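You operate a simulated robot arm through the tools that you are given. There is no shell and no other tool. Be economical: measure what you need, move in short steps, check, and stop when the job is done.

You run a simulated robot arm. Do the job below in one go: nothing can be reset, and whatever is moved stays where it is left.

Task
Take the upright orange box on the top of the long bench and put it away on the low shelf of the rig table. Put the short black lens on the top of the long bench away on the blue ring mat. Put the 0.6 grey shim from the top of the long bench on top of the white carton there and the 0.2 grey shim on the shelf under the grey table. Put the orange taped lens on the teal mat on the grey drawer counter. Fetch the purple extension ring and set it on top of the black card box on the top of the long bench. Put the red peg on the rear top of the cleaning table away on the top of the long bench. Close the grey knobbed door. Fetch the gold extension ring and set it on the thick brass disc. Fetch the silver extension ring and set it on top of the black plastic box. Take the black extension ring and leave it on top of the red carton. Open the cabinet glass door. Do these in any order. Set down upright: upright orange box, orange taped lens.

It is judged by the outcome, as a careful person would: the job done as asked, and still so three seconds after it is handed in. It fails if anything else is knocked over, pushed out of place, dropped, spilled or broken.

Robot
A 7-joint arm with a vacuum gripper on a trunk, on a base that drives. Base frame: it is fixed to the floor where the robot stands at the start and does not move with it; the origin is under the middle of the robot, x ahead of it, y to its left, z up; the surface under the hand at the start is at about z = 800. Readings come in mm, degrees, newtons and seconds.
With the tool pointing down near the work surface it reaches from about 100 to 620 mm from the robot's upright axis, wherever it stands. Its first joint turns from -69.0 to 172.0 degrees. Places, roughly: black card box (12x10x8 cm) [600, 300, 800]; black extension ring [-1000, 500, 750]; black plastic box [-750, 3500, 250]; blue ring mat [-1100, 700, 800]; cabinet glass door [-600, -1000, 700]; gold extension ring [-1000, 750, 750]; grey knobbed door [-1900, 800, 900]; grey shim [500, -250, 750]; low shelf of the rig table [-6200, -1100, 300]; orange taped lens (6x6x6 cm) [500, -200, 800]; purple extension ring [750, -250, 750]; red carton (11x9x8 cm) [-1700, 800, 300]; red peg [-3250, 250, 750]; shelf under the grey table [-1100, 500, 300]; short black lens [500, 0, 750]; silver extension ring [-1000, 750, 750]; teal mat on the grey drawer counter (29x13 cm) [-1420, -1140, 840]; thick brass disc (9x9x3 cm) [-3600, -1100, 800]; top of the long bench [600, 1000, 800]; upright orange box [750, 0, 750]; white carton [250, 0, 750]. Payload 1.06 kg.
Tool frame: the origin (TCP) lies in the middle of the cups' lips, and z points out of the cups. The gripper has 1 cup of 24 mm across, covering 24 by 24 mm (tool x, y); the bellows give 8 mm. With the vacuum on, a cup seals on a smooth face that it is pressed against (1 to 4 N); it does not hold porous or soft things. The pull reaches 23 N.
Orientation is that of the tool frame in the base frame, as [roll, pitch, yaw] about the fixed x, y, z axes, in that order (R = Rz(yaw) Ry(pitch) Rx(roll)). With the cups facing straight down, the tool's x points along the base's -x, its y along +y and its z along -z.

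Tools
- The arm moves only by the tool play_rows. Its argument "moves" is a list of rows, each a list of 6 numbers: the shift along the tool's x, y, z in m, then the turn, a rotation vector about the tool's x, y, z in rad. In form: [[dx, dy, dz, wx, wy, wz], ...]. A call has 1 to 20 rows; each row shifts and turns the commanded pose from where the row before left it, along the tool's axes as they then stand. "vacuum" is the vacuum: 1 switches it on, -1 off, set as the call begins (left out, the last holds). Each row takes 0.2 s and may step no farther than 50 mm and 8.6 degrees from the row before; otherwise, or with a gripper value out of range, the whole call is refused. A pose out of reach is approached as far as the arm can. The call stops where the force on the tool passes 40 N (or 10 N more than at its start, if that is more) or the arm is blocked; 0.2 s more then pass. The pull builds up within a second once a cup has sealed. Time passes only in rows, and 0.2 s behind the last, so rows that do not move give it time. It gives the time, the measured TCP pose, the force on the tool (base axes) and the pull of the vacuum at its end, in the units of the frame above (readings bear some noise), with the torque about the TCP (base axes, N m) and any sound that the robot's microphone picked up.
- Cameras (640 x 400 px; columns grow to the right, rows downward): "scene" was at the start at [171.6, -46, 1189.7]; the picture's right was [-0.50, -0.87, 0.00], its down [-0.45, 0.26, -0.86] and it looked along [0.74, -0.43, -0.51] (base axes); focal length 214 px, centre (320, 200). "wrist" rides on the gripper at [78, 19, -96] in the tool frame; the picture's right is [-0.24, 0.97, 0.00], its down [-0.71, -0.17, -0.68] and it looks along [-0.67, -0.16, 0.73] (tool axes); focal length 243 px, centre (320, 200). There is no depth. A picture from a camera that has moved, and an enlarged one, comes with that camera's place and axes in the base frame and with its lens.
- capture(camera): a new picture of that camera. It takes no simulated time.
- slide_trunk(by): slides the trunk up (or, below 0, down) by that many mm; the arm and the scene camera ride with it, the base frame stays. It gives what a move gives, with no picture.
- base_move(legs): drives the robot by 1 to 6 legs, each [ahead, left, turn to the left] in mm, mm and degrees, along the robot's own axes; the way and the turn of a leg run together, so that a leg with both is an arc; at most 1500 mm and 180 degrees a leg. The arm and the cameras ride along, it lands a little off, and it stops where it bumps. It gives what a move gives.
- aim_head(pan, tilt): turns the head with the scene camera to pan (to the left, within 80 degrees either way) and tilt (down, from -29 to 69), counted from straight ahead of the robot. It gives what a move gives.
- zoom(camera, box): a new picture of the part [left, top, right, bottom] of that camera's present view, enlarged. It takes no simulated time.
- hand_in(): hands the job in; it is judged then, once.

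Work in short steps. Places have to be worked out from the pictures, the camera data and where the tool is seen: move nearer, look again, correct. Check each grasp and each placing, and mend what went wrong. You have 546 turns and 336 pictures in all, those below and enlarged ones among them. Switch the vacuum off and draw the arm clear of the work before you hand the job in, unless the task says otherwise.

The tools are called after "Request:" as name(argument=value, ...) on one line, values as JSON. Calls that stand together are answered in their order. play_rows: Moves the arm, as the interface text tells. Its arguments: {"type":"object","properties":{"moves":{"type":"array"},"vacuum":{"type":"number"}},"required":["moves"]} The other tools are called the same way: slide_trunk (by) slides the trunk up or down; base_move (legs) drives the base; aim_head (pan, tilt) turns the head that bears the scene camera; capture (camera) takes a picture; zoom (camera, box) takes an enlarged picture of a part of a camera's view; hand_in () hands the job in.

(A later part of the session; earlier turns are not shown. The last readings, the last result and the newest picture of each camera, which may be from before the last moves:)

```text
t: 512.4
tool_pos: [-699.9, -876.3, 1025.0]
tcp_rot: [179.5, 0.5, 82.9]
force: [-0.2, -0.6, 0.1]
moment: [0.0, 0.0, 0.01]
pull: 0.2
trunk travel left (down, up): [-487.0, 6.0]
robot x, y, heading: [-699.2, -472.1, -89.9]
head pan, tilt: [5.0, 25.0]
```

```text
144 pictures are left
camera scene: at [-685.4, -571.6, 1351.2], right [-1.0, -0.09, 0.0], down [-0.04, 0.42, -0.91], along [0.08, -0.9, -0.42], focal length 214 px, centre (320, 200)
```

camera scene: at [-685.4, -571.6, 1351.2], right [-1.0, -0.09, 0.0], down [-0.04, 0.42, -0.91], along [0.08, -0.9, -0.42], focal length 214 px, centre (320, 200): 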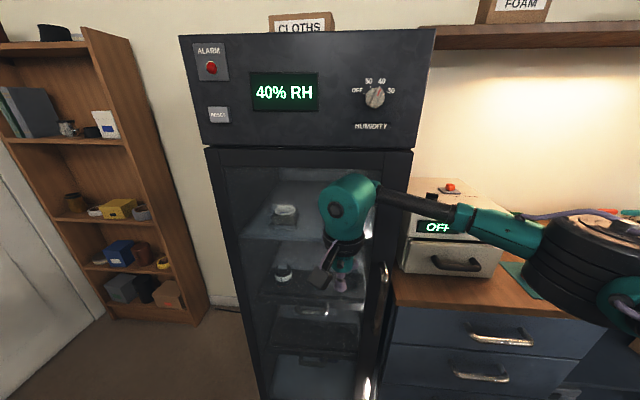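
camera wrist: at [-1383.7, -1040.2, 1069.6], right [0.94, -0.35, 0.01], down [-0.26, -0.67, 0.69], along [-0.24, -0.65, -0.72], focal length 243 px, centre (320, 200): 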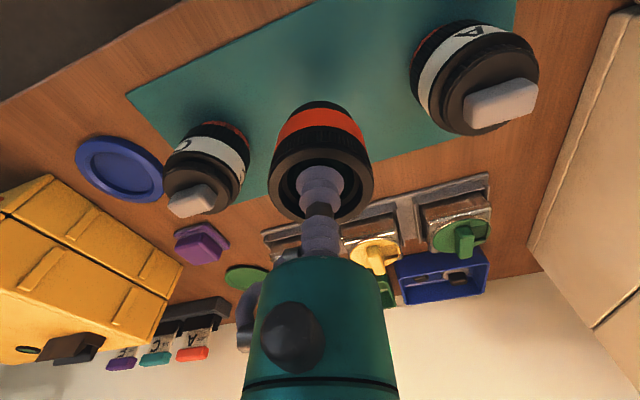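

The door's handle is on its −x side, hinge on the +x side. I'll pull it by suction on the glass with the tool horizontal. I stand at about [−930,−470] heading −65°, clear of the door's sweep.

Request:
base_move(legs=[[0, -230, 0], [0, 0, 25]])

Request:
play_rows(moves=[[0.03, 0, -0.02, 0, -0.14, 0], [0.03, 0, 0, 0, -0.14, 0], [0.03, 0, 0, 0, -0.14, 0], [0.02, 0, 0, 0, -0.14, 0], [0, 0, 0, 0, -0.14, 0], [0, 0, 0, 0, -0.14, 0]])

Request:
capture(camera="scene")

```text
t: 516.4
tool_pos: [-752.5, -839.0, 1026.3]
tcp_rot: [179.6, 0.5, 108.5]
force: [0.3, -0.2, -0.9]
moment: [0.02, 0.0, 0.03]
pull: 0.1
trunk travel left (down, up): [-487.0, 6.0]
robot x, y, heading: [-922.7, -475.0, -64.3]
head pan, tilt: [5.0, 25.0]
```

```text
t: 517.8
tool_pos: [-786.6, -736.9, 1025.8]
tcp_rot: [179.3, 48.8, 108.0]
force: [0.2, 0.1, -0.3]
moment: [0.03, -0.02, -0.02]
pull: 0.1
trunk travel left (down, up): [-487.0, 6.0]
robot x, y, heading: [-926.7, -473.1, -64.3]
head pan, tilt: [5.0, 25.0]
```

```text
143 pictures are left
camera scene: at [-871.1, -558.9, 1351.2], right [-0.86, -0.51, 0.0], down [-0.22, 0.36, -0.91], along [0.46, -0.78, -0.42], focal length 214 px, centre (320, 200)
```

scene: 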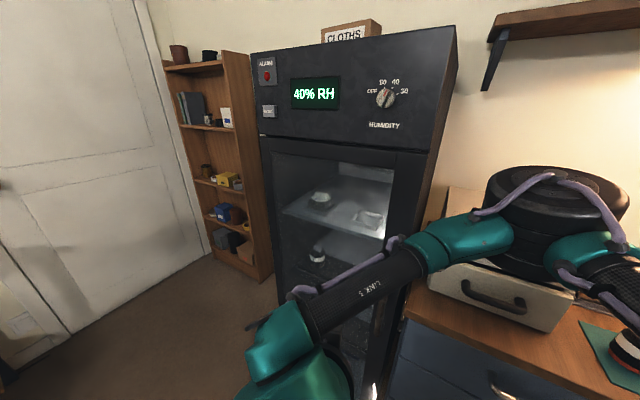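

The elbow (≈z 1190) clears the box below. I continue to horizontal and square the tool to the door.

Request:
play_rows(moves=[[0, 0, 0, 0, -0.144, 0], [0, 0, 0, 0, -0.144, 0], [0, 0, 0, 0, -0.144, 0], [0, 0, 0, 0, -0.144, 0], [0, 0, 0, 0, -0.144, 0], [0, 0, 0, 0.105, 0, 0], [0, 0, 0, 0.105, 0, 0], [0, 0, 0, 0.105, 0, 0]])

Request:
capture(camera="scene")

Request:
capture(camera="wrist")

```text
t: 519.6
tool_pos: [-776.5, -801.9, 1053.9]
tcp_rot: [135.3, 89.4, 45.8]
force: [0.4, -0.5, 0.4]
moment: [0.05, 0.0, 0.01]
pull: 0.1
out of reach, approached as far as the arm can: row 4, 5, 6, 7, 8
trunk travel left (down, up): [-487.0, 6.0]
robot x, y, heading: [-923.4, -469.9, -64.1]
head pan, tilt: [5.0, 25.0]
```

```text
142 pictures are left
camera scene: at [-871.3, -559.3, 1351.2], right [-0.86, -0.51, 0.0], down [-0.22, 0.36, -0.91], along [0.46, -0.78, -0.42], focal length 214 px, centre (320, 200)
```

scene: 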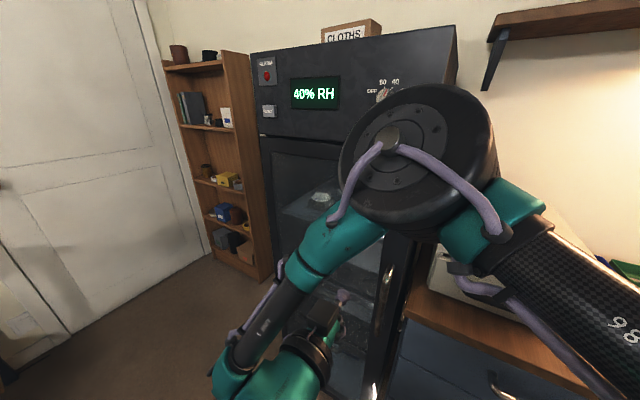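

```text
141 pictures are left
camera wrist: at [-757.3, -706.6, 976.8], right [0.97, 0.01, 0.24], down [-0.18, 0.68, 0.71], along [-0.16, -0.73, 0.66], focal length 243 px, centre (320, 200)
```

wrist: 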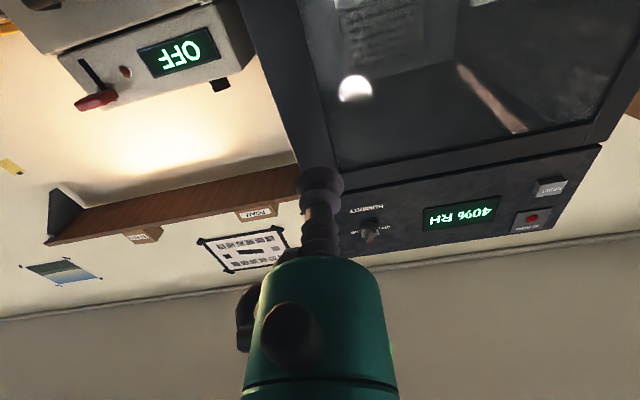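

The tool is horizontal, pointing −y. I lower it by 120 mm and shift +x, over the glass.

Request:
play_rows(moves=[[0.04, 0.015, 0, 0, 0, 0], [0.04, 0.015, 0, 0, 0, 0], [0.04, 0.01, 0, 0, 0, 0]])

Request:
capture(camera="wrist")

Request:
capture(camera="scene")

```text
t: 520.4
tool_pos: [-734.3, -826.7, 938.3]
tcp_rot: [133.6, 89.5, 44.1]
force: [0.4, -0.3, 0.0]
moment: [-0.04, 0.0, 0.04]
pull: 0.1
out of reach, approached as far as the arm can: row 1, 2
trunk travel left (down, up): [-487.0, 6.0]
robot x, y, heading: [-924.9, -470.8, -64.4]
head pan, tilt: [5.0, 25.0]
```

```text
140 pictures are left
camera wrist: at [-716.7, -731.4, 860.2], right [0.97, 0.01, 0.24], down [-0.18, 0.68, 0.71], along [-0.16, -0.73, 0.66], focal length 243 px, centre (320, 200)
```

wrist: 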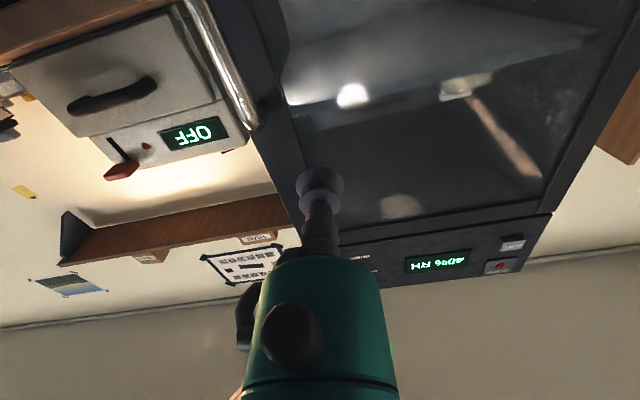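

```text
139 pictures are left
camera scene: at [-871.3, -559.4, 1351.2], right [-0.86, -0.51, 0.0], down [-0.22, 0.36, -0.91], along [0.46, -0.78, -0.42], focal length 214 px, centre (320, 200)
```

scene: 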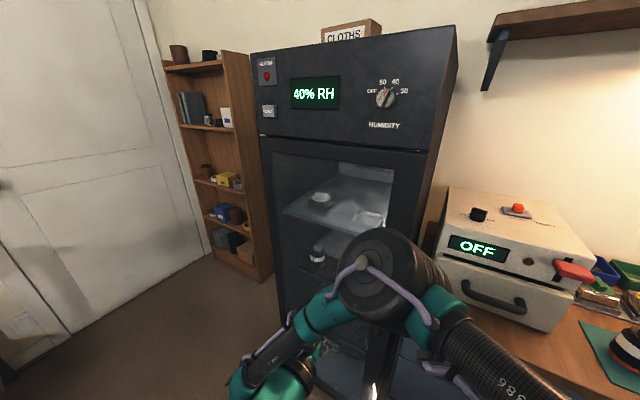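

The straight path hits glass ~40 mm inside the frame edge. I advance toward it with the vacuum on.

Request:
play_rows(moves=[[0, 0, 0.045, 0, 0, 0], [0, 0, 0.045, 0, 0, 0], [0, 0, 0.045, 0, 0, 0]], vacuum=1)

Request:
capture(camera="wrist")

```text
t: 521.2
tool_pos: [-733.0, -964.7, 937.6]
tcp_rot: [120.5, 89.5, 31.0]
force: [0.9, 0.0, 0.5]
moment: [0.03, 0.01, 0.0]
pull: 0.1
trunk travel left (down, up): [-487.0, 6.0]
robot x, y, heading: [-923.5, -472.2, -64.2]
head pan, tilt: [5.0, 25.0]
```

```text
138 pictures are left
camera wrist: at [-714.4, -869.3, 860.4], right [0.97, 0.01, 0.24], down [-0.18, 0.68, 0.71], along [-0.16, -0.73, 0.66], focal length 243 px, centre (320, 200)
```

wrist: 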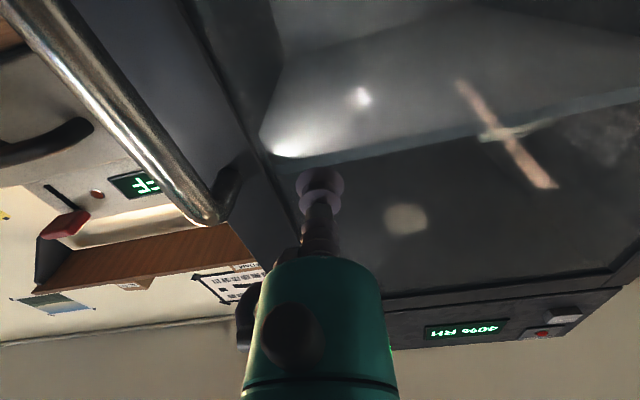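

Request:
play_rows(moves=[[0, 0, 0.02, 0, 0, 0], [0, 0, 0.015, 0, 0, 0], [0, 0, 0.008, 0, 0, 0]])

```text
t: 522.0
tool_pos: [-733.1, -1007.7, 942.0]
tcp_rot: [122.6, 89.5, 33.2]
force: [0.1, -1.4, 0.5]
moment: [0.02, 0.02, 0.01]
pull: 0.1
trunk travel left (down, up): [-487.0, 6.0]
robot x, y, heading: [-926.4, -474.6, -64.2]
head pan, tilt: [5.0, 25.0]
```

Request:
play_rows(moves=[[0, 0, 0.01, 0, 0, 0], [0, 0, 0.008, 0, 0, 0]])

Request:
capture(camera="wrist")

```text
t: 522.6
tool_pos: [-733.9, -1024.3, 940.9]
tcp_rot: [116.7, 89.5, 27.2]
force: [0.1, 0.0, 0.0]
moment: [0.03, -0.01, -0.02]
pull: 0.1
trunk travel left (down, up): [-487.0, 6.0]
robot x, y, heading: [-926.8, -472.9, -64.2]
head pan, tilt: [5.0, 25.0]
```

```text
137 pictures are left
camera wrist: at [-716.0, -929.4, 862.6], right [0.97, 0.01, 0.24], down [-0.18, 0.68, 0.71], along [-0.16, -0.73, 0.66], focal length 243 px, centre (320, 200)
```

wrist: 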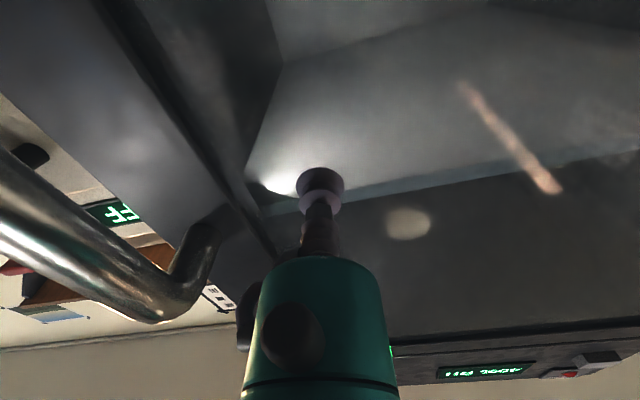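

Request:
play_rows(moves=[[0, 0, 0.008, 0, 0, 0], [0, 0, 0.006, 0, 0, 0]])

```text
t: 523.2
tool_pos: [-733.7, -1034.9, 939.6]
tcp_rot: [118.1, 89.6, 28.4]
force: [-3.4, 18.2, 4.1]
moment: [-0.03, 0.34, -0.05]
pull: 22.9
trunk travel left (down, up): [-487.0, 6.0]
robot x, y, heading: [-924.5, -472.8, -64.3]
head pan, tilt: [5.0, 25.0]
```

Sealed on the glass (door plane y≈−1035, hinge x≈−388, radius ≈345). I begin pulling along the arc, turning with the door.

Request:
play_rows(moves=[[0, 0.0002, -0.0103, 0.03, 0, 0], [0, 0.0004, -0.0172, 0.05, 0, 0], [0, 0.0011, -0.0276, 0.08, 0, 0]])

Request:
capture(camera="scene")

```text
t: 524.0
tool_pos: [-731.6, -981.3, 939.0]
tcp_rot: [134.1, 89.5, 35.3]
force: [-6.3, 0.9, 0.2]
moment: [-0.07, -0.19, 0.09]
pull: 23.3
trunk travel left (down, up): [-487.0, 6.0]
robot x, y, heading: [-923.9, -470.3, -64.2]
head pan, tilt: [5.0, 25.0]
```

```text
136 pictures are left
camera scene: at [-872.0, -558.7, 1351.2], right [-0.86, -0.51, 0.0], down [-0.22, 0.36, -0.91], along [0.46, -0.78, -0.42], focal length 214 px, centre (320, 200)
```

scene: 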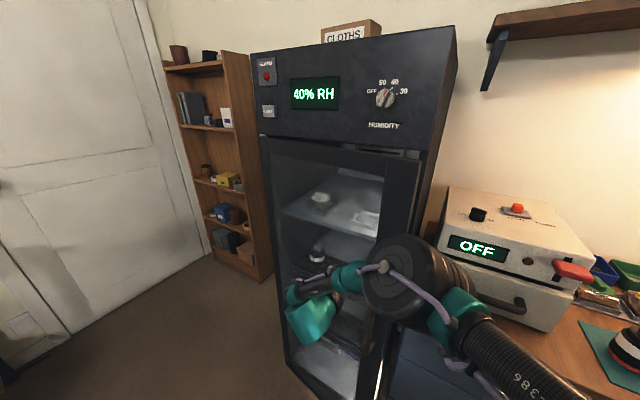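

The door is opening with the pull holding. I continue the arc.

Request:
play_rows(moves=[[0, 0.001, -0.036, 0.1, 0, 0], [0, 0.001, -0.036, 0.1, 0, 0]])

Request:
play_rows(moves=[[0, 0.001, -0.036, 0.1, 0, 0], [0, 0.001, -0.036, 0.1, 0, 0]])

Request:
capture(camera="scene")

```text
t: 524.6
tool_pos: [-712.8, -911.6, 942.0]
tcp_rot: [159.3, 89.4, 49.3]
force: [5.5, -0.7, -7.2]
moment: [-0.07, -0.01, 0.03]
pull: 22.9
trunk travel left (down, up): [-487.0, 6.0]
robot x, y, heading: [-923.5, -472.8, -64.0]
head pan, tilt: [5.0, 25.0]
```

```text
t: 525.2
tool_pos: [-715.2, -900.6, 933.4]
tcp_rot: [168.8, 88.3, 49.2]
force: [5.6, -3.3, 6.4]
moment: [-0.02, 0.0, -0.03]
pull: 22.9
out of reach, approached as far as the arm can: row 1, 2
trunk travel left (down, up): [-487.0, 6.0]
robot x, y, heading: [-921.0, -470.3, -64.1]
head pan, tilt: [5.0, 25.0]
```

```text
135 pictures are left
camera scene: at [-871.3, -559.5, 1351.3], right [-0.86, -0.51, 0.0], down [-0.22, 0.36, -0.91], along [0.46, -0.78, -0.42], focal length 214 px, centre (320, 200)
```

scene: 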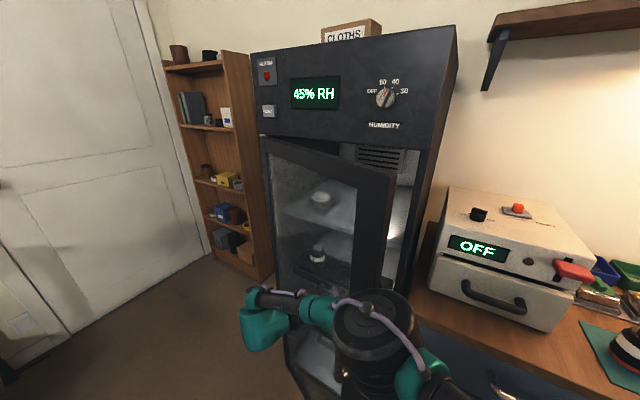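

The arm reaches its orientation limit with the door ~22° open. I release, back the tool off, and will push the door further from behind its free edge.

Request:
play_rows(moves=[[0, 0, 0, 0, 0, 0], [0, 0, 0, 0, 0, 0], [0, 0, 0, 0, 0, 0], [0, 0, -0.02, 0, 0, 0], [0, 0, -0.04, 0, 0, 0], [0, 0, -0.045, 0, 0, 0]], vacuum=-1)

Request:
capture(camera="scene")

Request:
capture(camera="wrist")

```text
t: 526.6
tool_pos: [-722.6, -905.3, 930.1]
tcp_rot: [162.1, 89.3, 41.0]
force: [0.5, 0.3, 0.3]
moment: [0.0, -0.02, -0.03]
pull: 0.1
out of reach, approached as far as the arm can: row 4, 5, 6
trunk travel left (down, up): [-487.0, 6.0]
robot x, y, heading: [-925.2, -470.2, -64.2]
head pan, tilt: [5.0, 25.0]
```

```text
134 pictures are left
camera scene: at [-871.4, -559.2, 1351.2], right [-0.86, -0.51, 0.0], down [-0.22, 0.36, -0.91], along [0.46, -0.78, -0.42], focal length 214 px, centre (320, 200)
```

scene: 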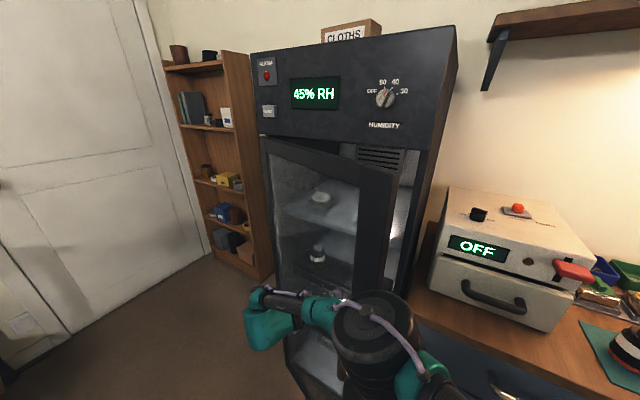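

```text
133 pictures are left
camera wrist: at [-656.5, -832.4, 853.6], right [0.83, -0.5, 0.24], down [0.2, 0.67, 0.72], along [-0.52, -0.55, 0.66], focal length 243 px, centre (320, 200)
```

wrist: 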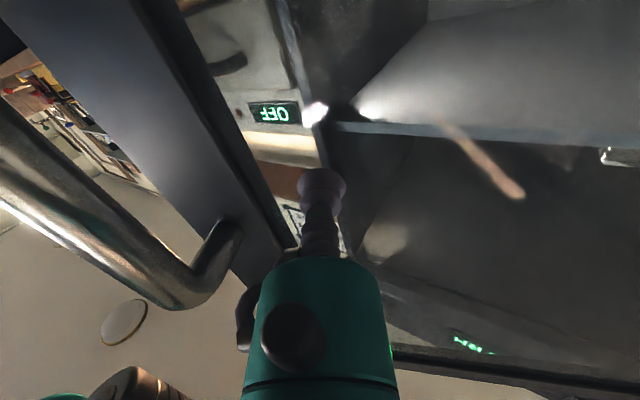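

The door stays open. I drive the base back (+y) to free the tool from in front of the glass.

Request:
base_move(legs=[[-150, 60, 0]])

Request:
play_rows(moves=[[0, 0, 0, -0.12, 0, 0], [0, 0, 0, -0.12, 0, 0], [0, 0, 0, 0, 0.14, 0], [0, 0, 0, 0, 0.14, 0], [0, 0, 0, 0, 0.14, 0], [0, 0, 0, 0, 0.14, 0]])

Request:
capture(camera="scene")

```text
t: 528.0
tool_pos: [-735.3, -743.8, 931.9]
tcp_rot: [158.8, 89.3, 37.6]
force: [-0.4, 0.4, -0.3]
moment: [-0.01, -0.02, 0.02]
pull: 0.0
trunk travel left (down, up): [-487.0, 6.0]
robot x, y, heading: [-935.1, -308.5, -64.5]
head pan, tilt: [5.0, 25.0]
```

```text
t: 529.4
tool_pos: [-735.0, -744.9, 931.4]
tcp_rot: [179.3, 57.1, 71.9]
force: [0.5, 0.4, 0.0]
moment: [0.07, 0.01, 0.02]
pull: 0.0
trunk travel left (down, up): [-487.0, 6.0]
robot x, y, heading: [-931.4, -309.6, -64.4]
head pan, tilt: [5.0, 25.0]
```

```text
132 pictures are left
camera scene: at [-882.8, -398.2, 1351.2], right [-0.86, -0.51, 0.0], down [-0.22, 0.36, -0.91], along [0.46, -0.78, -0.42], focal length 214 px, centre (320, 200)
```

scene: 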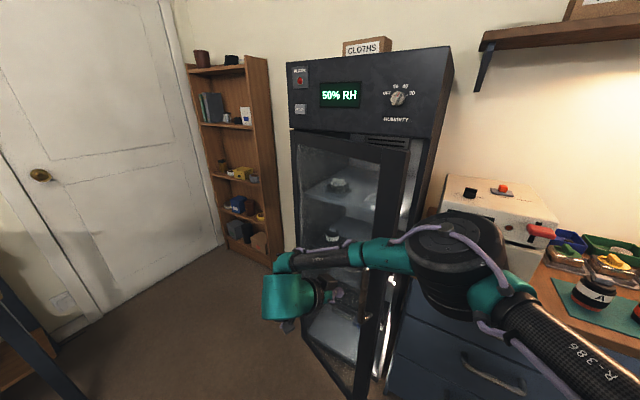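

I'll push the free edge (now near [−812,−870]) sideways using the slim cup stem with the tool pointing −y. I turn the tool back to horizontal and move left of the edge.

Request:
play_rows(moves=[[0, 0, 0, 0, -0.144, 0], [0, 0, 0, 0, -0.144, 0], [0, 0, 0, 0, -0.144, 0], [0, 0, 0, 0, -0.144, 0], [0, -0.03, 0, -0.105, 0, 0], [0, -0.03, 0, -0.105, 0, 0], [0, -0.03, 0, -0.105, 0, 0]])

Request:
capture(camera="scene")

Request:
capture(camera="wrist")

```text
t: 531.0
tool_pos: [-823.9, -726.5, 931.1]
tcp_rot: [40.7, 89.4, -48.7]
force: [-0.2, -0.8, -0.4]
moment: [0.01, 0.0, 0.03]
pull: 0.1
trunk travel left (down, up): [-487.0, 6.0]
robot x, y, heading: [-935.6, -313.4, -64.2]
head pan, tilt: [5.0, 25.0]
```

```text
131 pictures are left
camera scene: at [-883.3, -398.4, 1351.2], right [-0.86, -0.51, 0.0], down [-0.21, 0.36, -0.91], along [0.46, -0.78, -0.42], focal length 214 px, centre (320, 200)
```

scene: 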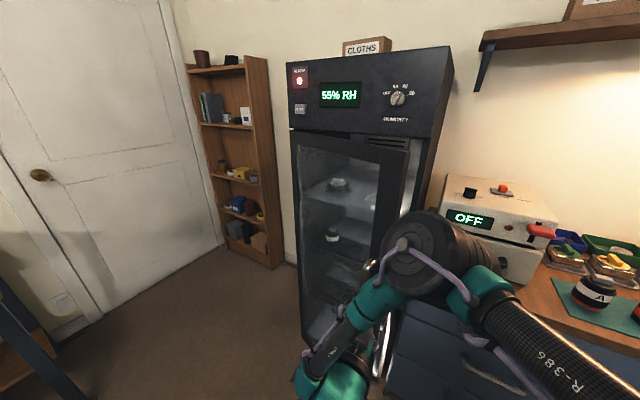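

```text
130 pictures are left
camera wrist: at [-805.3, -631.8, 851.2], right [0.97, 0.01, 0.24], down [-0.18, 0.69, 0.7], along [-0.16, -0.73, 0.67], focal length 243 px, centre (320, 200)
```

wrist: 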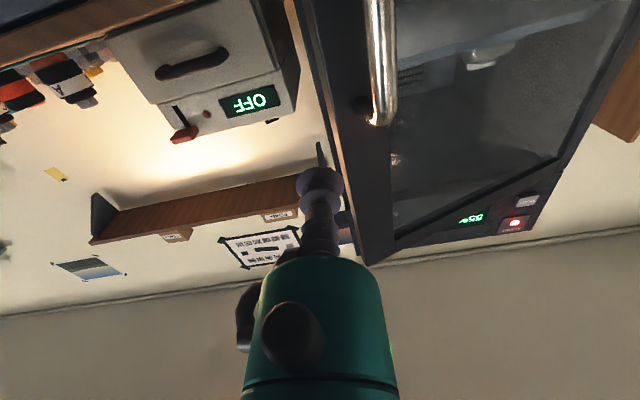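

Request:
zoom(camera="scene", box=[280, 100, 460, 250])

Request:
play_rows(moves=[[0, 0, 0, 0, 0, 0], [0, 0, 0, 0, 0, 0], [0, 0, 0, 0, 0, 0], [0, 0, 0, 0, 0, 0], [0, 0, 0, 0, 0, 0], [0, 0, 0, 0, 0, 0]])

Request:
zoom(camera="scene", box=[280, 100, 460, 250])

```text
2.67 times, centred on (370, 175) of scene
camera zoom: at [-883.3, -398.4, 1351.2], right [-0.86, -0.51, 0.0], down [-0.21, 0.36, -0.91], along [0.46, -0.78, -0.42], focal length 572 px, centre (187, 267)
```

zoom: 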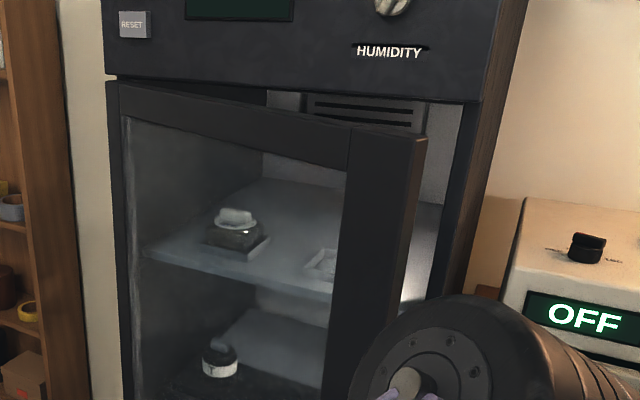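

```text
t: 532.4
tool_pos: [-822.9, -726.3, 930.3]
tcp_rot: [35.2, 89.5, -54.1]
force: [0.0, 0.8, 0.7]
moment: [-0.02, -0.03, 0.03]
pull: 0.1
trunk travel left (down, up): [-487.0, 6.0]
robot x, y, heading: [-937.6, -308.6, -64.3]
head pan, tilt: [5.0, 25.0]
```

```text
2.67 times, centred on (370, 175) of scene
camera zoom: at [-882.6, -398.0, 1351.2], right [-0.86, -0.51, 0.0], down [-0.22, 0.36, -0.91], along [0.46, -0.78, -0.42], focal length 572 px, centre (187, 267)
```

zoom: 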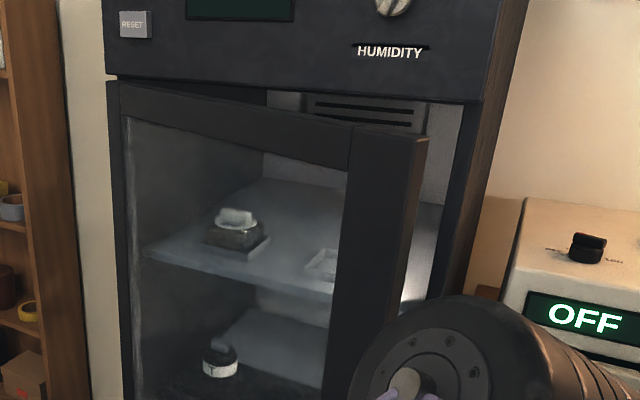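

The door stays put with its edge near [−817,−884]. I shift 35 mm further −x and advance past the edge.

Request:
play_rows(moves=[[0, -0.036, 0, 0, 0, 0], [0, 0, 0.045, 0, 0, 0], [0, 0, 0.045, 0, 0, 0], [0, 0, 0.045, 0, 0, 0], [0, 0, 0.045, 0, 0, 0]])

Request:
capture(camera="wrist")

Request:
capture(camera="scene")

```text
t: 533.6
tool_pos: [-855.6, -905.0, 931.5]
tcp_rot: [34.7, 89.6, -54.6]
force: [0.4, 0.6, 0.1]
moment: [-0.01, -0.03, 0.01]
pull: 0.3
trunk travel left (down, up): [-487.0, 6.0]
robot x, y, heading: [-935.3, -312.8, -64.4]
head pan, tilt: [5.0, 25.0]
```

```text
127 pictures are left
camera wrist: at [-838.2, -809.4, 851.4], right [0.97, 0.01, 0.24], down [-0.18, 0.69, 0.7], along [-0.16, -0.73, 0.67], focal length 243 px, centre (320, 200)
```

wrist: 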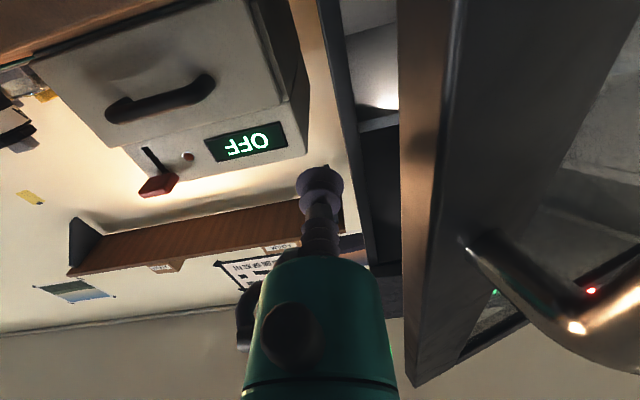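

```text
126 pictures are left
camera scene: at [-882.6, -398.3, 1351.2], right [-0.86, -0.51, 0.0], down [-0.22, 0.36, -0.91], along [0.46, -0.78, -0.42], focal length 214 px, centre (320, 200)
```

scene: 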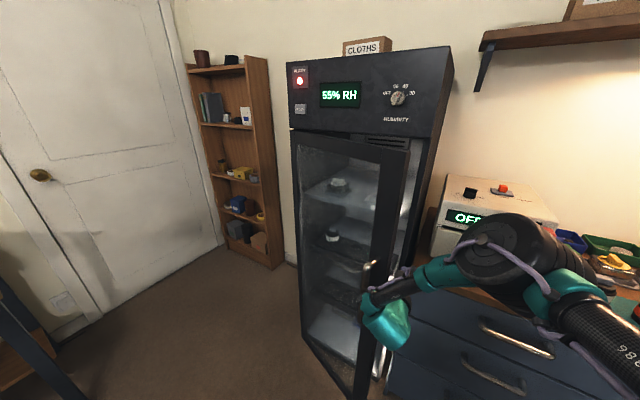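

The cup needs to be ~40 mm deeper to hook behind the door's inner corner. I advance, then push +x.

Request:
play_rows(moves=[[0, 0, 0.04, 0, 0, 0], [0, 0.02, 0, 0, 0, 0], [0, 0.015, 0, 0, 0, 0]])

Request:
capture(camera="wrist")

```text
t: 534.3
tool_pos: [-843.1, -948.3, 929.3]
tcp_rot: [-8.5, 89.4, -99.5]
force: [-19.5, 5.1, 2.8]
moment: [0.09, -0.06, 1.3]
pull: 0.1
trunk travel left (down, up): [-487.0, 6.0]
robot x, y, heading: [-937.0, -313.0, -64.6]
head pan, tilt: [5.0, 25.0]
stopped in row 3: the force on the tool passed its limit at 48 N (the readings are from after the stop); the commanded pose is now the measured one
```

```text
125 pictures are left
camera wrist: at [-822.7, -854.3, 850.7], right [0.97, -0.01, 0.23], down [-0.16, 0.69, 0.7], along [-0.17, -0.72, 0.67], focal length 243 px, centre (320, 200)
```

wrist: 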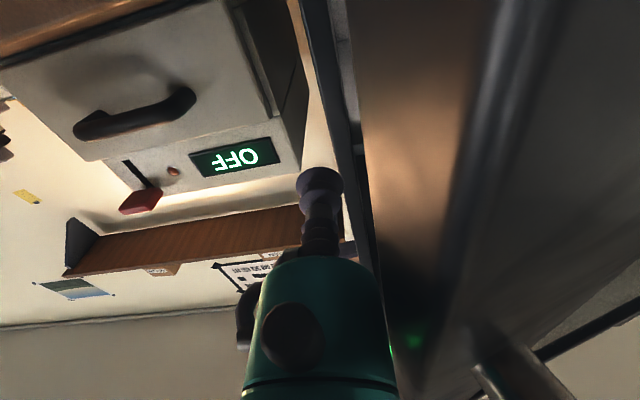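

The gripper body met the edge face. I back off, yaw the tool ~30° so its tip points behind the door, and hook in properly.

Request:
play_rows(moves=[[0, -0.03, 0, 0, 0, 0], [0, -0.005, -0.02, 0, 0, 0], [0, 0, 0, -0.14, 0, 0], [0, 0, 0, -0.14, 0, 0], [0, 0, 0, -0.14, 0, 0], [0, 0, 0, -0.13, 0, 0]])

Request:
capture(camera="wrist")

```text
t: 535.3
tool_pos: [-819.0, -904.9, 961.2]
tcp_rot: [-161.8, 87.8, 116.4]
force: [-17.3, 8.2, 3.3]
moment: [0.11, -0.07, 1.06]
pull: 0.0
out of reach, approached as far as the arm can: row 3, 4
trunk travel left (down, up): [-487.0, 6.0]
robot x, y, heading: [-936.1, -313.0, -65.0]
head pan, tilt: [5.0, 25.0]
stopped in row 4: the force on the tool passed its limit at 103 N (the readings are from after the stop); the commanded pose is now the measured one
```

```text
124 pictures are left
camera wrist: at [-816.6, -806.6, 885.9], right [0.97, 0.13, 0.22], down [-0.26, 0.63, 0.73], along [-0.04, -0.77, 0.64], focal length 243 px, centre (320, 200)
```

wrist: 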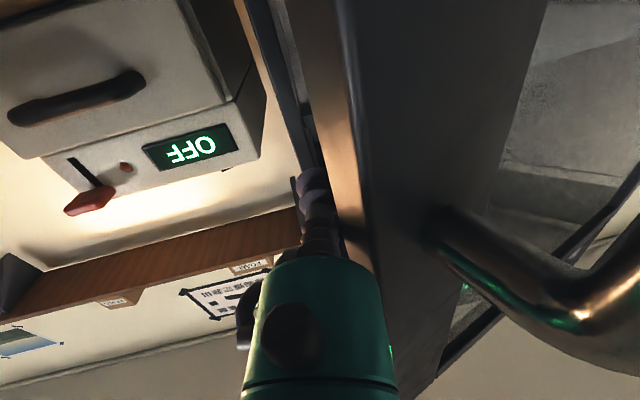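

That orientation isn't reachable here and it pressed hard on the edge. I ease off −x and withdraw, then will re-grip the glass from a better stance on the +x side.

Request:
play_rows(moves=[[0, -0.015, 0, 0, 0, 0], [0, -0.02, 0, 0, 0, 0], [0, 0, -0.03, 0, 0, 0], [0, 0, -0.045, 0, 0, 0], [0, 0, -0.045, 0, 0, 0]])

Request:
capture(camera="scene")

```text
t: 536.5
tool_pos: [-850.8, -787.7, 976.6]
tcp_rot: [-164.1, 87.8, 114.3]
force: [-0.2, 0.6, -0.1]
moment: [0.01, 0.02, 0.0]
pull: 0.0
out of reach, approached as far as the arm can: row 1, 2
trunk travel left (down, up): [-487.0, 6.0]
robot x, y, heading: [-936.7, -310.0, -64.7]
head pan, tilt: [5.0, 25.0]
```

```text
123 pictures are left
camera scene: at [-883.1, -397.5, 1351.2], right [-0.86, -0.51, 0.0], down [-0.21, 0.36, -0.91], along [0.46, -0.78, -0.42], focal length 214 px, centre (320, 200)
```

scene: 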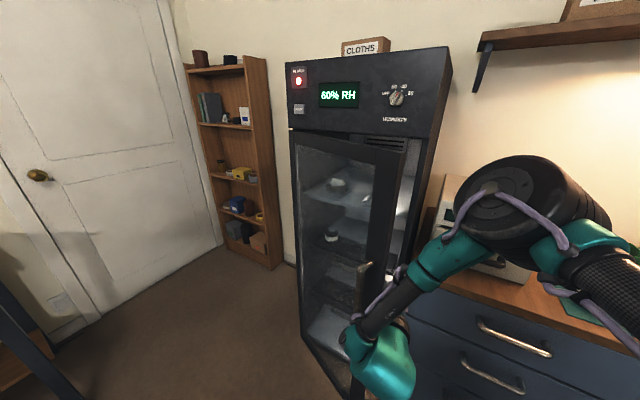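

The door still stands ~20° open. I drive to the +x side (about [−330,−200]) and turn to heading −130°.

Request:
base_move(legs=[[-108, 51, 0], [256, 542, 0], [0, 0, -65]])

Request:
capture(camera="scene")

```text
t: 545.5
tool_pos: [-750.1, -459.9, 976.2]
tcp_rot: [-163.8, 87.7, 47.5]
force: [-0.2, -0.5, -0.2]
moment: [0.0, 0.04, -0.02]
pull: 0.0
trunk travel left (down, up): [-487.0, 6.0]
robot x, y, heading: [-342.0, -195.8, -132.0]
head pan, tilt: [5.0, 25.0]
```

```text
122 pictures are left
camera scene: at [-399.2, -276.5, 1351.2], right [-0.8, 0.6, 0.0], down [0.25, 0.34, -0.91], along [-0.55, -0.72, -0.42], focal length 214 px, centre (320, 200)
```

scene: 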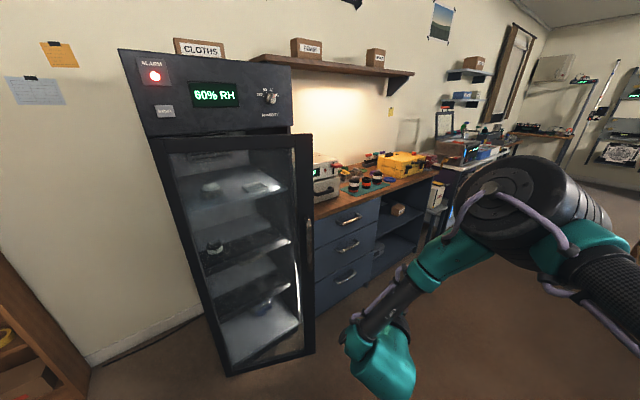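

Good view. I swing the tool to face the glass (az −110°) and bring it in front of it.

Request:
play_rows(moves=[[0, 0, 0, -0.136, 0, 0], [0, 0, 0, -0.136, 0, 0], [0, 0, 0, -0.136, 0, 0], [0, 0, 0, -0.136, 0, 0], [0, 0, 0, -0.136, 0, 0]])

```text
t: 546.7
tool_pos: [-599.7, -507.4, 1066.0]
tcp_rot: [158.4, 87.6, 48.4]
force: [1.0, -0.6, 0.5]
moment: [0.0, 0.03, 0.02]
pull: 0.1
out of reach, approached as far as the arm can: row 1, 2, 3, 4, 5
trunk travel left (down, up): [-487.0, 6.0]
robot x, y, heading: [-343.7, -196.9, -131.9]
head pan, tilt: [5.0, 25.0]
```

Orientation reached (az −110°). Now translate to the pre-contact point, lower.

Request:
play_rows(moves=[[0.027, -0.004, 0.026, 0, 0, 0], [0.027, -0.004, 0.026, 0, 0, 0], [0.027, -0.004, 0.026, 0, 0, 0], [0.027, -0.004, 0.026, 0, 0, 0], [0.027, -0.004, 0.026, 0, 0, 0]])

Request:
base_move(legs=[[137, 152, 0]])

Request:
capture(camera="scene")

Request:
capture(camera="wrist")

```text
t: 547.9
tool_pos: [-602.0, -617.3, 1028.7]
tcp_rot: [167.1, 86.4, 55.4]
force: [-0.2, -0.4, -0.5]
moment: [0.03, 0.02, 0.05]
pull: 0.0
out of reach, approached as far as the arm can: row 1, 2, 3, 4, 5
trunk travel left (down, up): [-487.0, 6.0]
robot x, y, heading: [-339.7, -194.8, -131.8]
head pan, tilt: [5.0, 25.0]
```

```text
t: 549.8
tool_pos: [-582.5, -816.2, 1028.3]
tcp_rot: [167.1, 86.5, 55.6]
force: [-0.2, -0.1, -0.1]
moment: [-0.03, -0.02, -0.01]
pull: 0.0
trunk travel left (down, up): [-487.0, 6.0]
robot x, y, heading: [-322.2, -393.5, -132.0]
head pan, tilt: [5.0, 25.0]
```

```text
121 pictures are left
camera scene: at [-380.9, -476.9, 1351.2], right [-0.8, 0.6, 0.0], down [0.25, 0.34, -0.91], along [-0.54, -0.73, -0.42], focal length 214 px, centre (320, 200)
```

scene: 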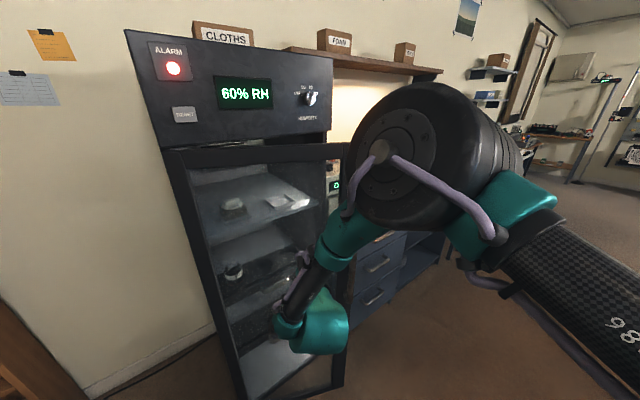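

```text
120 pictures are left
camera wrist: at [-526.5, -732.0, 956.2], right [0.9, -0.37, 0.25], down [0.07, 0.66, 0.75], along [-0.44, -0.65, 0.62], focal length 243 px, centre (320, 200)
```

wrist: 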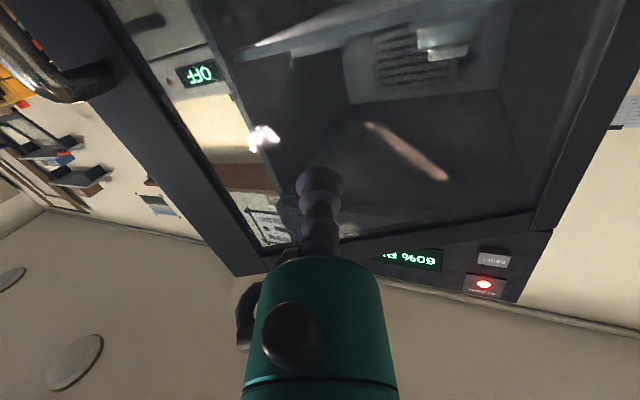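

Facing the glass ~140 mm away. I shift toward the handle side and advance with vacuum on.

Request:
play_rows(moves=[[0, -0.03, 0.02, 0, 0, 0], [0, -0.03, 0.03, 0, 0, 0], [0, 0, 0.035, 0, 0, 0]], vacuum=1)

```text
t: 550.6
tool_pos: [-615.7, -887.1, 1057.0]
tcp_rot: [168.3, 86.3, 56.4]
force: [0.1, -0.1, -0.4]
moment: [-0.01, -0.02, 0.0]
pull: 0.1
out of reach, approached as far as the arm can: row 1, 2, 3
trunk travel left (down, up): [-487.0, 6.0]
robot x, y, heading: [-323.6, -396.3, -131.8]
head pan, tilt: [5.0, 25.0]
```

Request:
play_rows(moves=[[0, 0, 0.03, 0, 0, 0], [0, 0, 0.015, 0, 0, 0]])

Request:
capture(camera="wrist")

```text
t: 551.2
tool_pos: [-628.1, -928.3, 1056.4]
tcp_rot: [168.4, 86.3, 56.4]
force: [-0.3, -1.9, -2.6]
moment: [-0.1, 0.16, -0.12]
pull: 20.7
trunk travel left (down, up): [-487.0, 6.0]
robot x, y, heading: [-323.1, -396.0, -131.9]
head pan, tilt: [5.0, 25.0]
```

```text
119 pictures are left
camera wrist: at [-572.0, -843.5, 984.9], right [0.89, -0.38, 0.25], down [0.07, 0.66, 0.75], along [-0.44, -0.65, 0.61], focal length 243 px, centre (320, 200)
```

wrist: 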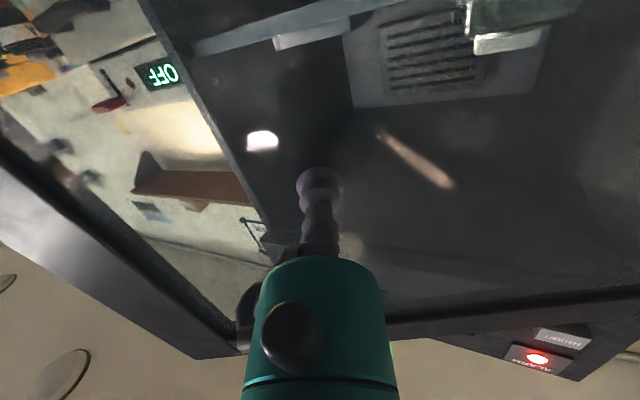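

Sealed. I pull along the arc (radius ≈263 mm).

Request:
play_rows(moves=[[0, 0.0005, -0.015, 0.06, 0, 0], [0, 0.0013, -0.0263, 0.1, 0, 0], [0, 0.0013, -0.0263, 0.1, 0, 0]])

Request:
play_rows(moves=[[0, 0.0013, -0.0263, 0.1, 0, 0], [0, 0.0013, -0.0263, 0.1, 0, 0], [0, 0.0013, -0.0263, 0.1, 0, 0]])

Request:
capture(camera="scene")

```text
t: 552.0
tool_pos: [-597.0, -867.3, 1058.0]
tcp_rot: [-178.1, 86.2, 55.3]
force: [2.5, -1.4, -5.6]
moment: [-0.19, 0.01, -0.14]
pull: 23.2
trunk travel left (down, up): [-487.0, 6.0]
robot x, y, heading: [-323.4, -395.8, -131.9]
head pan, tilt: [5.0, 25.0]
```

```text
t: 552.8
tool_pos: [-539.1, -810.2, 1064.7]
tcp_rot: [-160.3, 86.4, 56.0]
force: [-1.0, 6.1, -5.2]
moment: [-0.1, -0.04, 0.06]
pull: 23.0
trunk travel left (down, up): [-487.0, 6.0]
robot x, y, heading: [-322.2, -396.1, -131.8]
head pan, tilt: [5.0, 25.0]
```

```text
118 pictures are left
camera scene: at [-380.7, -475.8, 1351.2], right [-0.8, 0.6, 0.0], down [0.25, 0.34, -0.91], along [-0.54, -0.73, -0.42], focal length 214 px, centre (320, 200)
```

scene: 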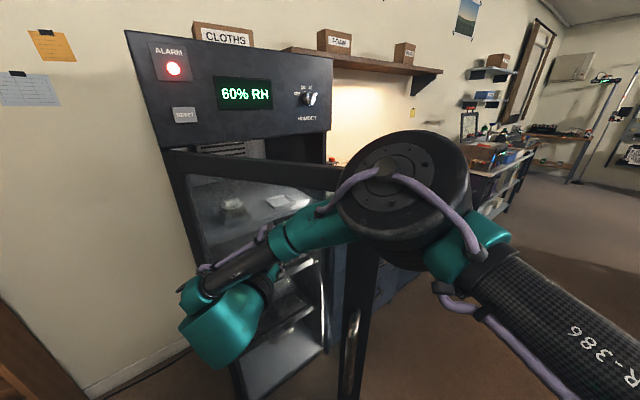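

Now about 56° open. I continue a bit further.

Request:
play_rows(moves=[[0, 0.0013, -0.0263, 0.1, 0, 0], [0, 0.0013, -0.0263, 0.1, 0, 0], [0, 0.0013, -0.0263, 0.1, 0, 0]])

Request:
capture(camera="scene")

```text
t: 553.6
tool_pos: [-543.5, -781.1, 1081.2]
tcp_rot: [-145.7, 86.4, 53.6]
force: [1.9, -3.5, -2.3]
moment: [-0.13, -0.08, 0.04]
pull: 22.9
out of reach, approached as far as the arm can: row 2, 3
trunk travel left (down, up): [-487.0, 6.0]
robot x, y, heading: [-323.8, -398.7, -132.0]
head pan, tilt: [5.0, 25.0]
```

```text
117 pictures are left
camera scene: at [-380.5, -477.3, 1351.3], right [-0.8, 0.6, 0.0], down [0.25, 0.34, -0.91], along [-0.54, -0.73, -0.42], focal length 214 px, centre (320, 200)
```

scene: 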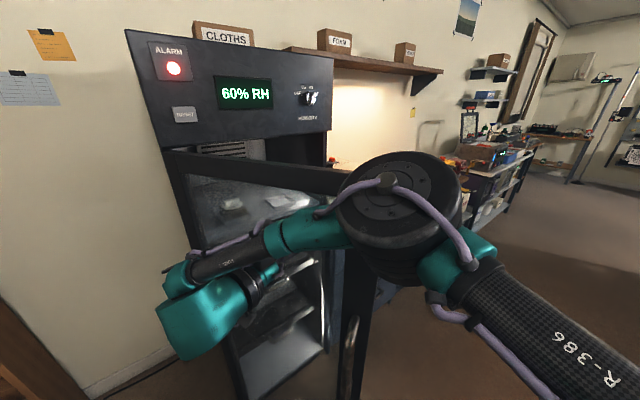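

About 58° open; the arm's at its limit. I release and back the base away along the door's normal.

Request:
play_rows(moves=[[0, 0, 0, 0, 0, 0], [0, 0, 0, 0, 0, 0], [0, 0, 0, 0, 0, 0], [0, 0, 0, 0, 0, 0]], vacuum=-1)

Request:
base_move(legs=[[-150, 45, 0]])

Request:
play_rows(moves=[[0, 0, 0, 0, 0.14, 0], [0, 0, 0, 0, 0.14, 0], [0, 0, 0, 0, 0.14, 0], [0, 0, 0, 0, 0.14, 0], [0, 0, 0, 0, 0.14, 0], [0, 0, 0, 0, 0.14, 0], [0, 0, 0, 0, 0.14, 0], [0, 0, 0, 0, 0.14, 0], [0, 0, 0, 0, 0.14, 0], [0, 0, 0, 0, 0.14, 0], [0, 0, 0, 0, 0.11, 0]])

Request:
capture(camera="scene")

```text
t: 554.6
tool_pos: [-543.2, -780.8, 1080.5]
tcp_rot: [-145.4, 86.3, 54.0]
force: [0.8, 0.4, -0.4]
moment: [-0.01, -0.02, 0.01]
pull: 0.0
trunk travel left (down, up): [-487.0, 6.0]
robot x, y, heading: [-324.7, -397.1, -131.9]
head pan, tilt: [5.0, 25.0]
```

```text
t: 556.0
tool_pos: [-411.2, -700.6, 1080.8]
tcp_rot: [-145.2, 86.4, 54.2]
force: [1.3, -0.3, -0.5]
moment: [0.03, 0.02, -0.03]
pull: 0.0
trunk travel left (down, up): [-487.0, 6.0]
robot x, y, heading: [-197.9, -313.7, -131.4]
head pan, tilt: [5.0, 25.0]
```

```text
t: 558.4
tool_pos: [-413.8, -700.3, 1080.9]
tcp_rot: [-178.0, 0.4, 19.5]
force: [0.2, 0.5, -1.1]
moment: [0.01, -0.01, 0.03]
pull: 0.1
trunk travel left (down, up): [-487.0, 6.0]
robot x, y, heading: [-197.3, -314.8, -132.1]
head pan, tilt: [5.0, 25.0]
```

```text
116 pictures are left
camera scene: at [-250.4, -395.8, 1351.2], right [-0.8, 0.6, 0.0], down [0.25, 0.34, -0.91], along [-0.54, -0.73, -0.42], focal length 214 px, centre (320, 200)
```

scene: 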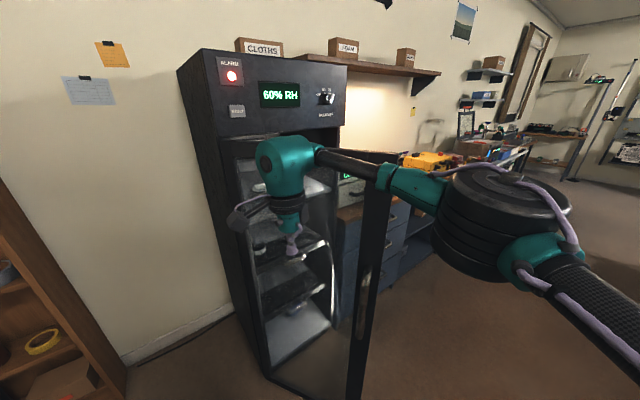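

The door is ~58° open. I go round to the west side to push it further from its inner face: first away, turn, then drive west.

Request:
base_move(legs=[[-190, -38, 0], [0, 0, -48], [850, 0, 0]])

Request:
base_move(legs=[[0, 270, 0], [0, 0, 105]])

Request:
aim_head(pan=15, tilt=25)

Request:
capture(camera="scene")

```text
t: 566.3
tool_pos: [-1346.8, -182.1, 1080.1]
tcp_rot: [-178.0, 0.5, -32.6]
force: [-0.2, 0.0, 0.2]
moment: [0.01, -0.03, 0.0]
pull: 0.1
trunk travel left (down, up): [-487.0, 6.0]
robot x, y, heading: [-907.1, -115.8, 176.3]
head pan, tilt: [5.0, 25.0]
stopped in leg 3: the robot was blocked; the commanded pose is now the measured one
```

```text
t: 573.7
tool_pos: [-755.0, -797.7, 1080.2]
tcp_rot: [-178.1, 0.5, 71.8]
force: [-0.4, -0.2, -0.2]
moment: [0.02, -0.01, -0.02]
pull: 0.0
trunk travel left (down, up): [-487.0, 6.0]
robot x, y, heading: [-927.2, -395.0, -79.5]
head pan, tilt: [5.0, 25.0]
```

```text
t: 574.4
tool_pos: [-753.7, -798.0, 1081.4]
tcp_rot: [-178.0, 0.4, 71.7]
force: [-0.3, -0.6, 0.3]
moment: [0.0, 0.01, -0.01]
pull: 0.0
trunk travel left (down, up): [-487.0, 6.0]
robot x, y, heading: [-925.0, -388.6, -79.4]
head pan, tilt: [15.0, 25.0]
```

```text
115 pictures are left
camera scene: at [-880.9, -480.6, 1351.2], right [-0.9, -0.43, 0.0], down [-0.18, 0.38, -0.91], along [0.39, -0.82, -0.42], focal length 214 px, centre (320, 200)
```

scene: 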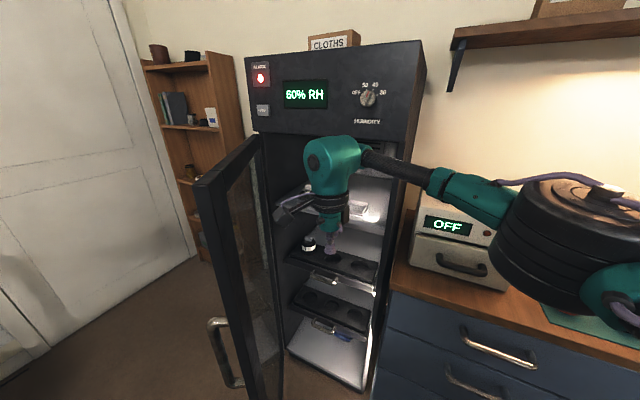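

The door looks ~60–65° open. With the tool inside, I lower it a bit and sweep it in +x to push the door toward 90°.

Request:
play_rows(moves=[[0, 0, 0.04, 0, 0, 0], [0.0, 0.02, 0.04, 0, 0, 0], [0.0196, 0.0373, 0, 0, 0, 0], [0.0196, 0.0373, 0, 0, 0, 0], [0.0196, 0.0373, 0, 0, 0, 0], [0.0196, 0.0373, 0, 0, 0, 0]])

Request:
capture(camera="scene")

```text
t: 575.8
tool_pos: [-664.8, -764.8, 1010.6]
tcp_rot: [-178.0, 0.6, 71.8]
force: [0.1, -0.7, -0.9]
moment: [0.0, 0.0, -0.04]
pull: 0.1
out of reach, approached as far as the arm can: row 4, 5, 6
trunk travel left (down, up): [-487.0, 6.0]
robot x, y, heading: [-925.4, -389.5, -79.1]
head pan, tilt: [15.0, 25.0]
```

```text
114 pictures are left
camera scene: at [-880.8, -479.9, 1351.3], right [-0.9, -0.43, 0.0], down [-0.18, 0.38, -0.91], along [0.39, -0.82, -0.42], focal length 214 px, centre (320, 200)
```

scene: 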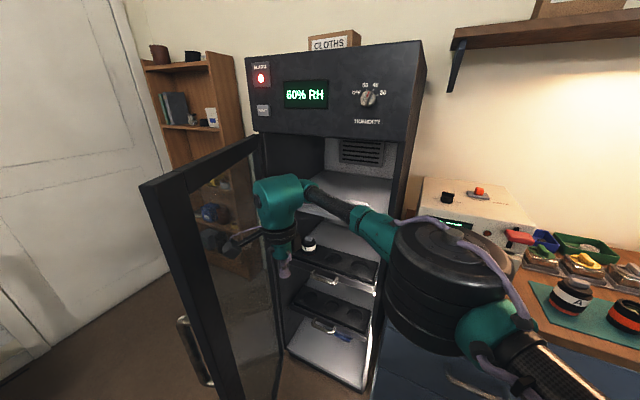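

Open ~67°. I push further by moving the base sideways (+x) 190 mm with the tool inside.

Request:
base_move(legs=[[0, 190, 0]])

Request:
capture(camera="scene")

```text
t: 578.1
tool_pos: [-475.9, -729.3, 1011.5]
tcp_rot: [-177.9, 0.5, 72.0]
force: [0.2, 0.0, -1.4]
moment: [-0.01, 0.0, -0.02]
pull: 0.2
trunk travel left (down, up): [-487.0, 6.0]
robot x, y, heading: [-740.1, -350.6, -79.5]
head pan, tilt: [15.0, 25.0]
```

```text
113 pictures are left
camera scene: at [-693.2, -445.3, 1351.2], right [-0.9, -0.43, 0.0], down [-0.18, 0.38, -0.91], along [0.39, -0.82, -0.42], focal length 214 px, centre (320, 200)
```

scene: 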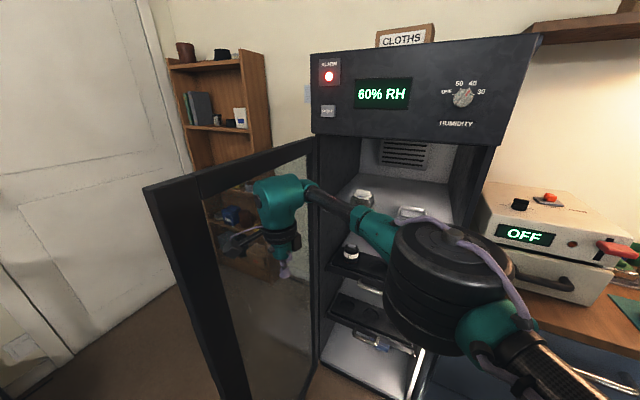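

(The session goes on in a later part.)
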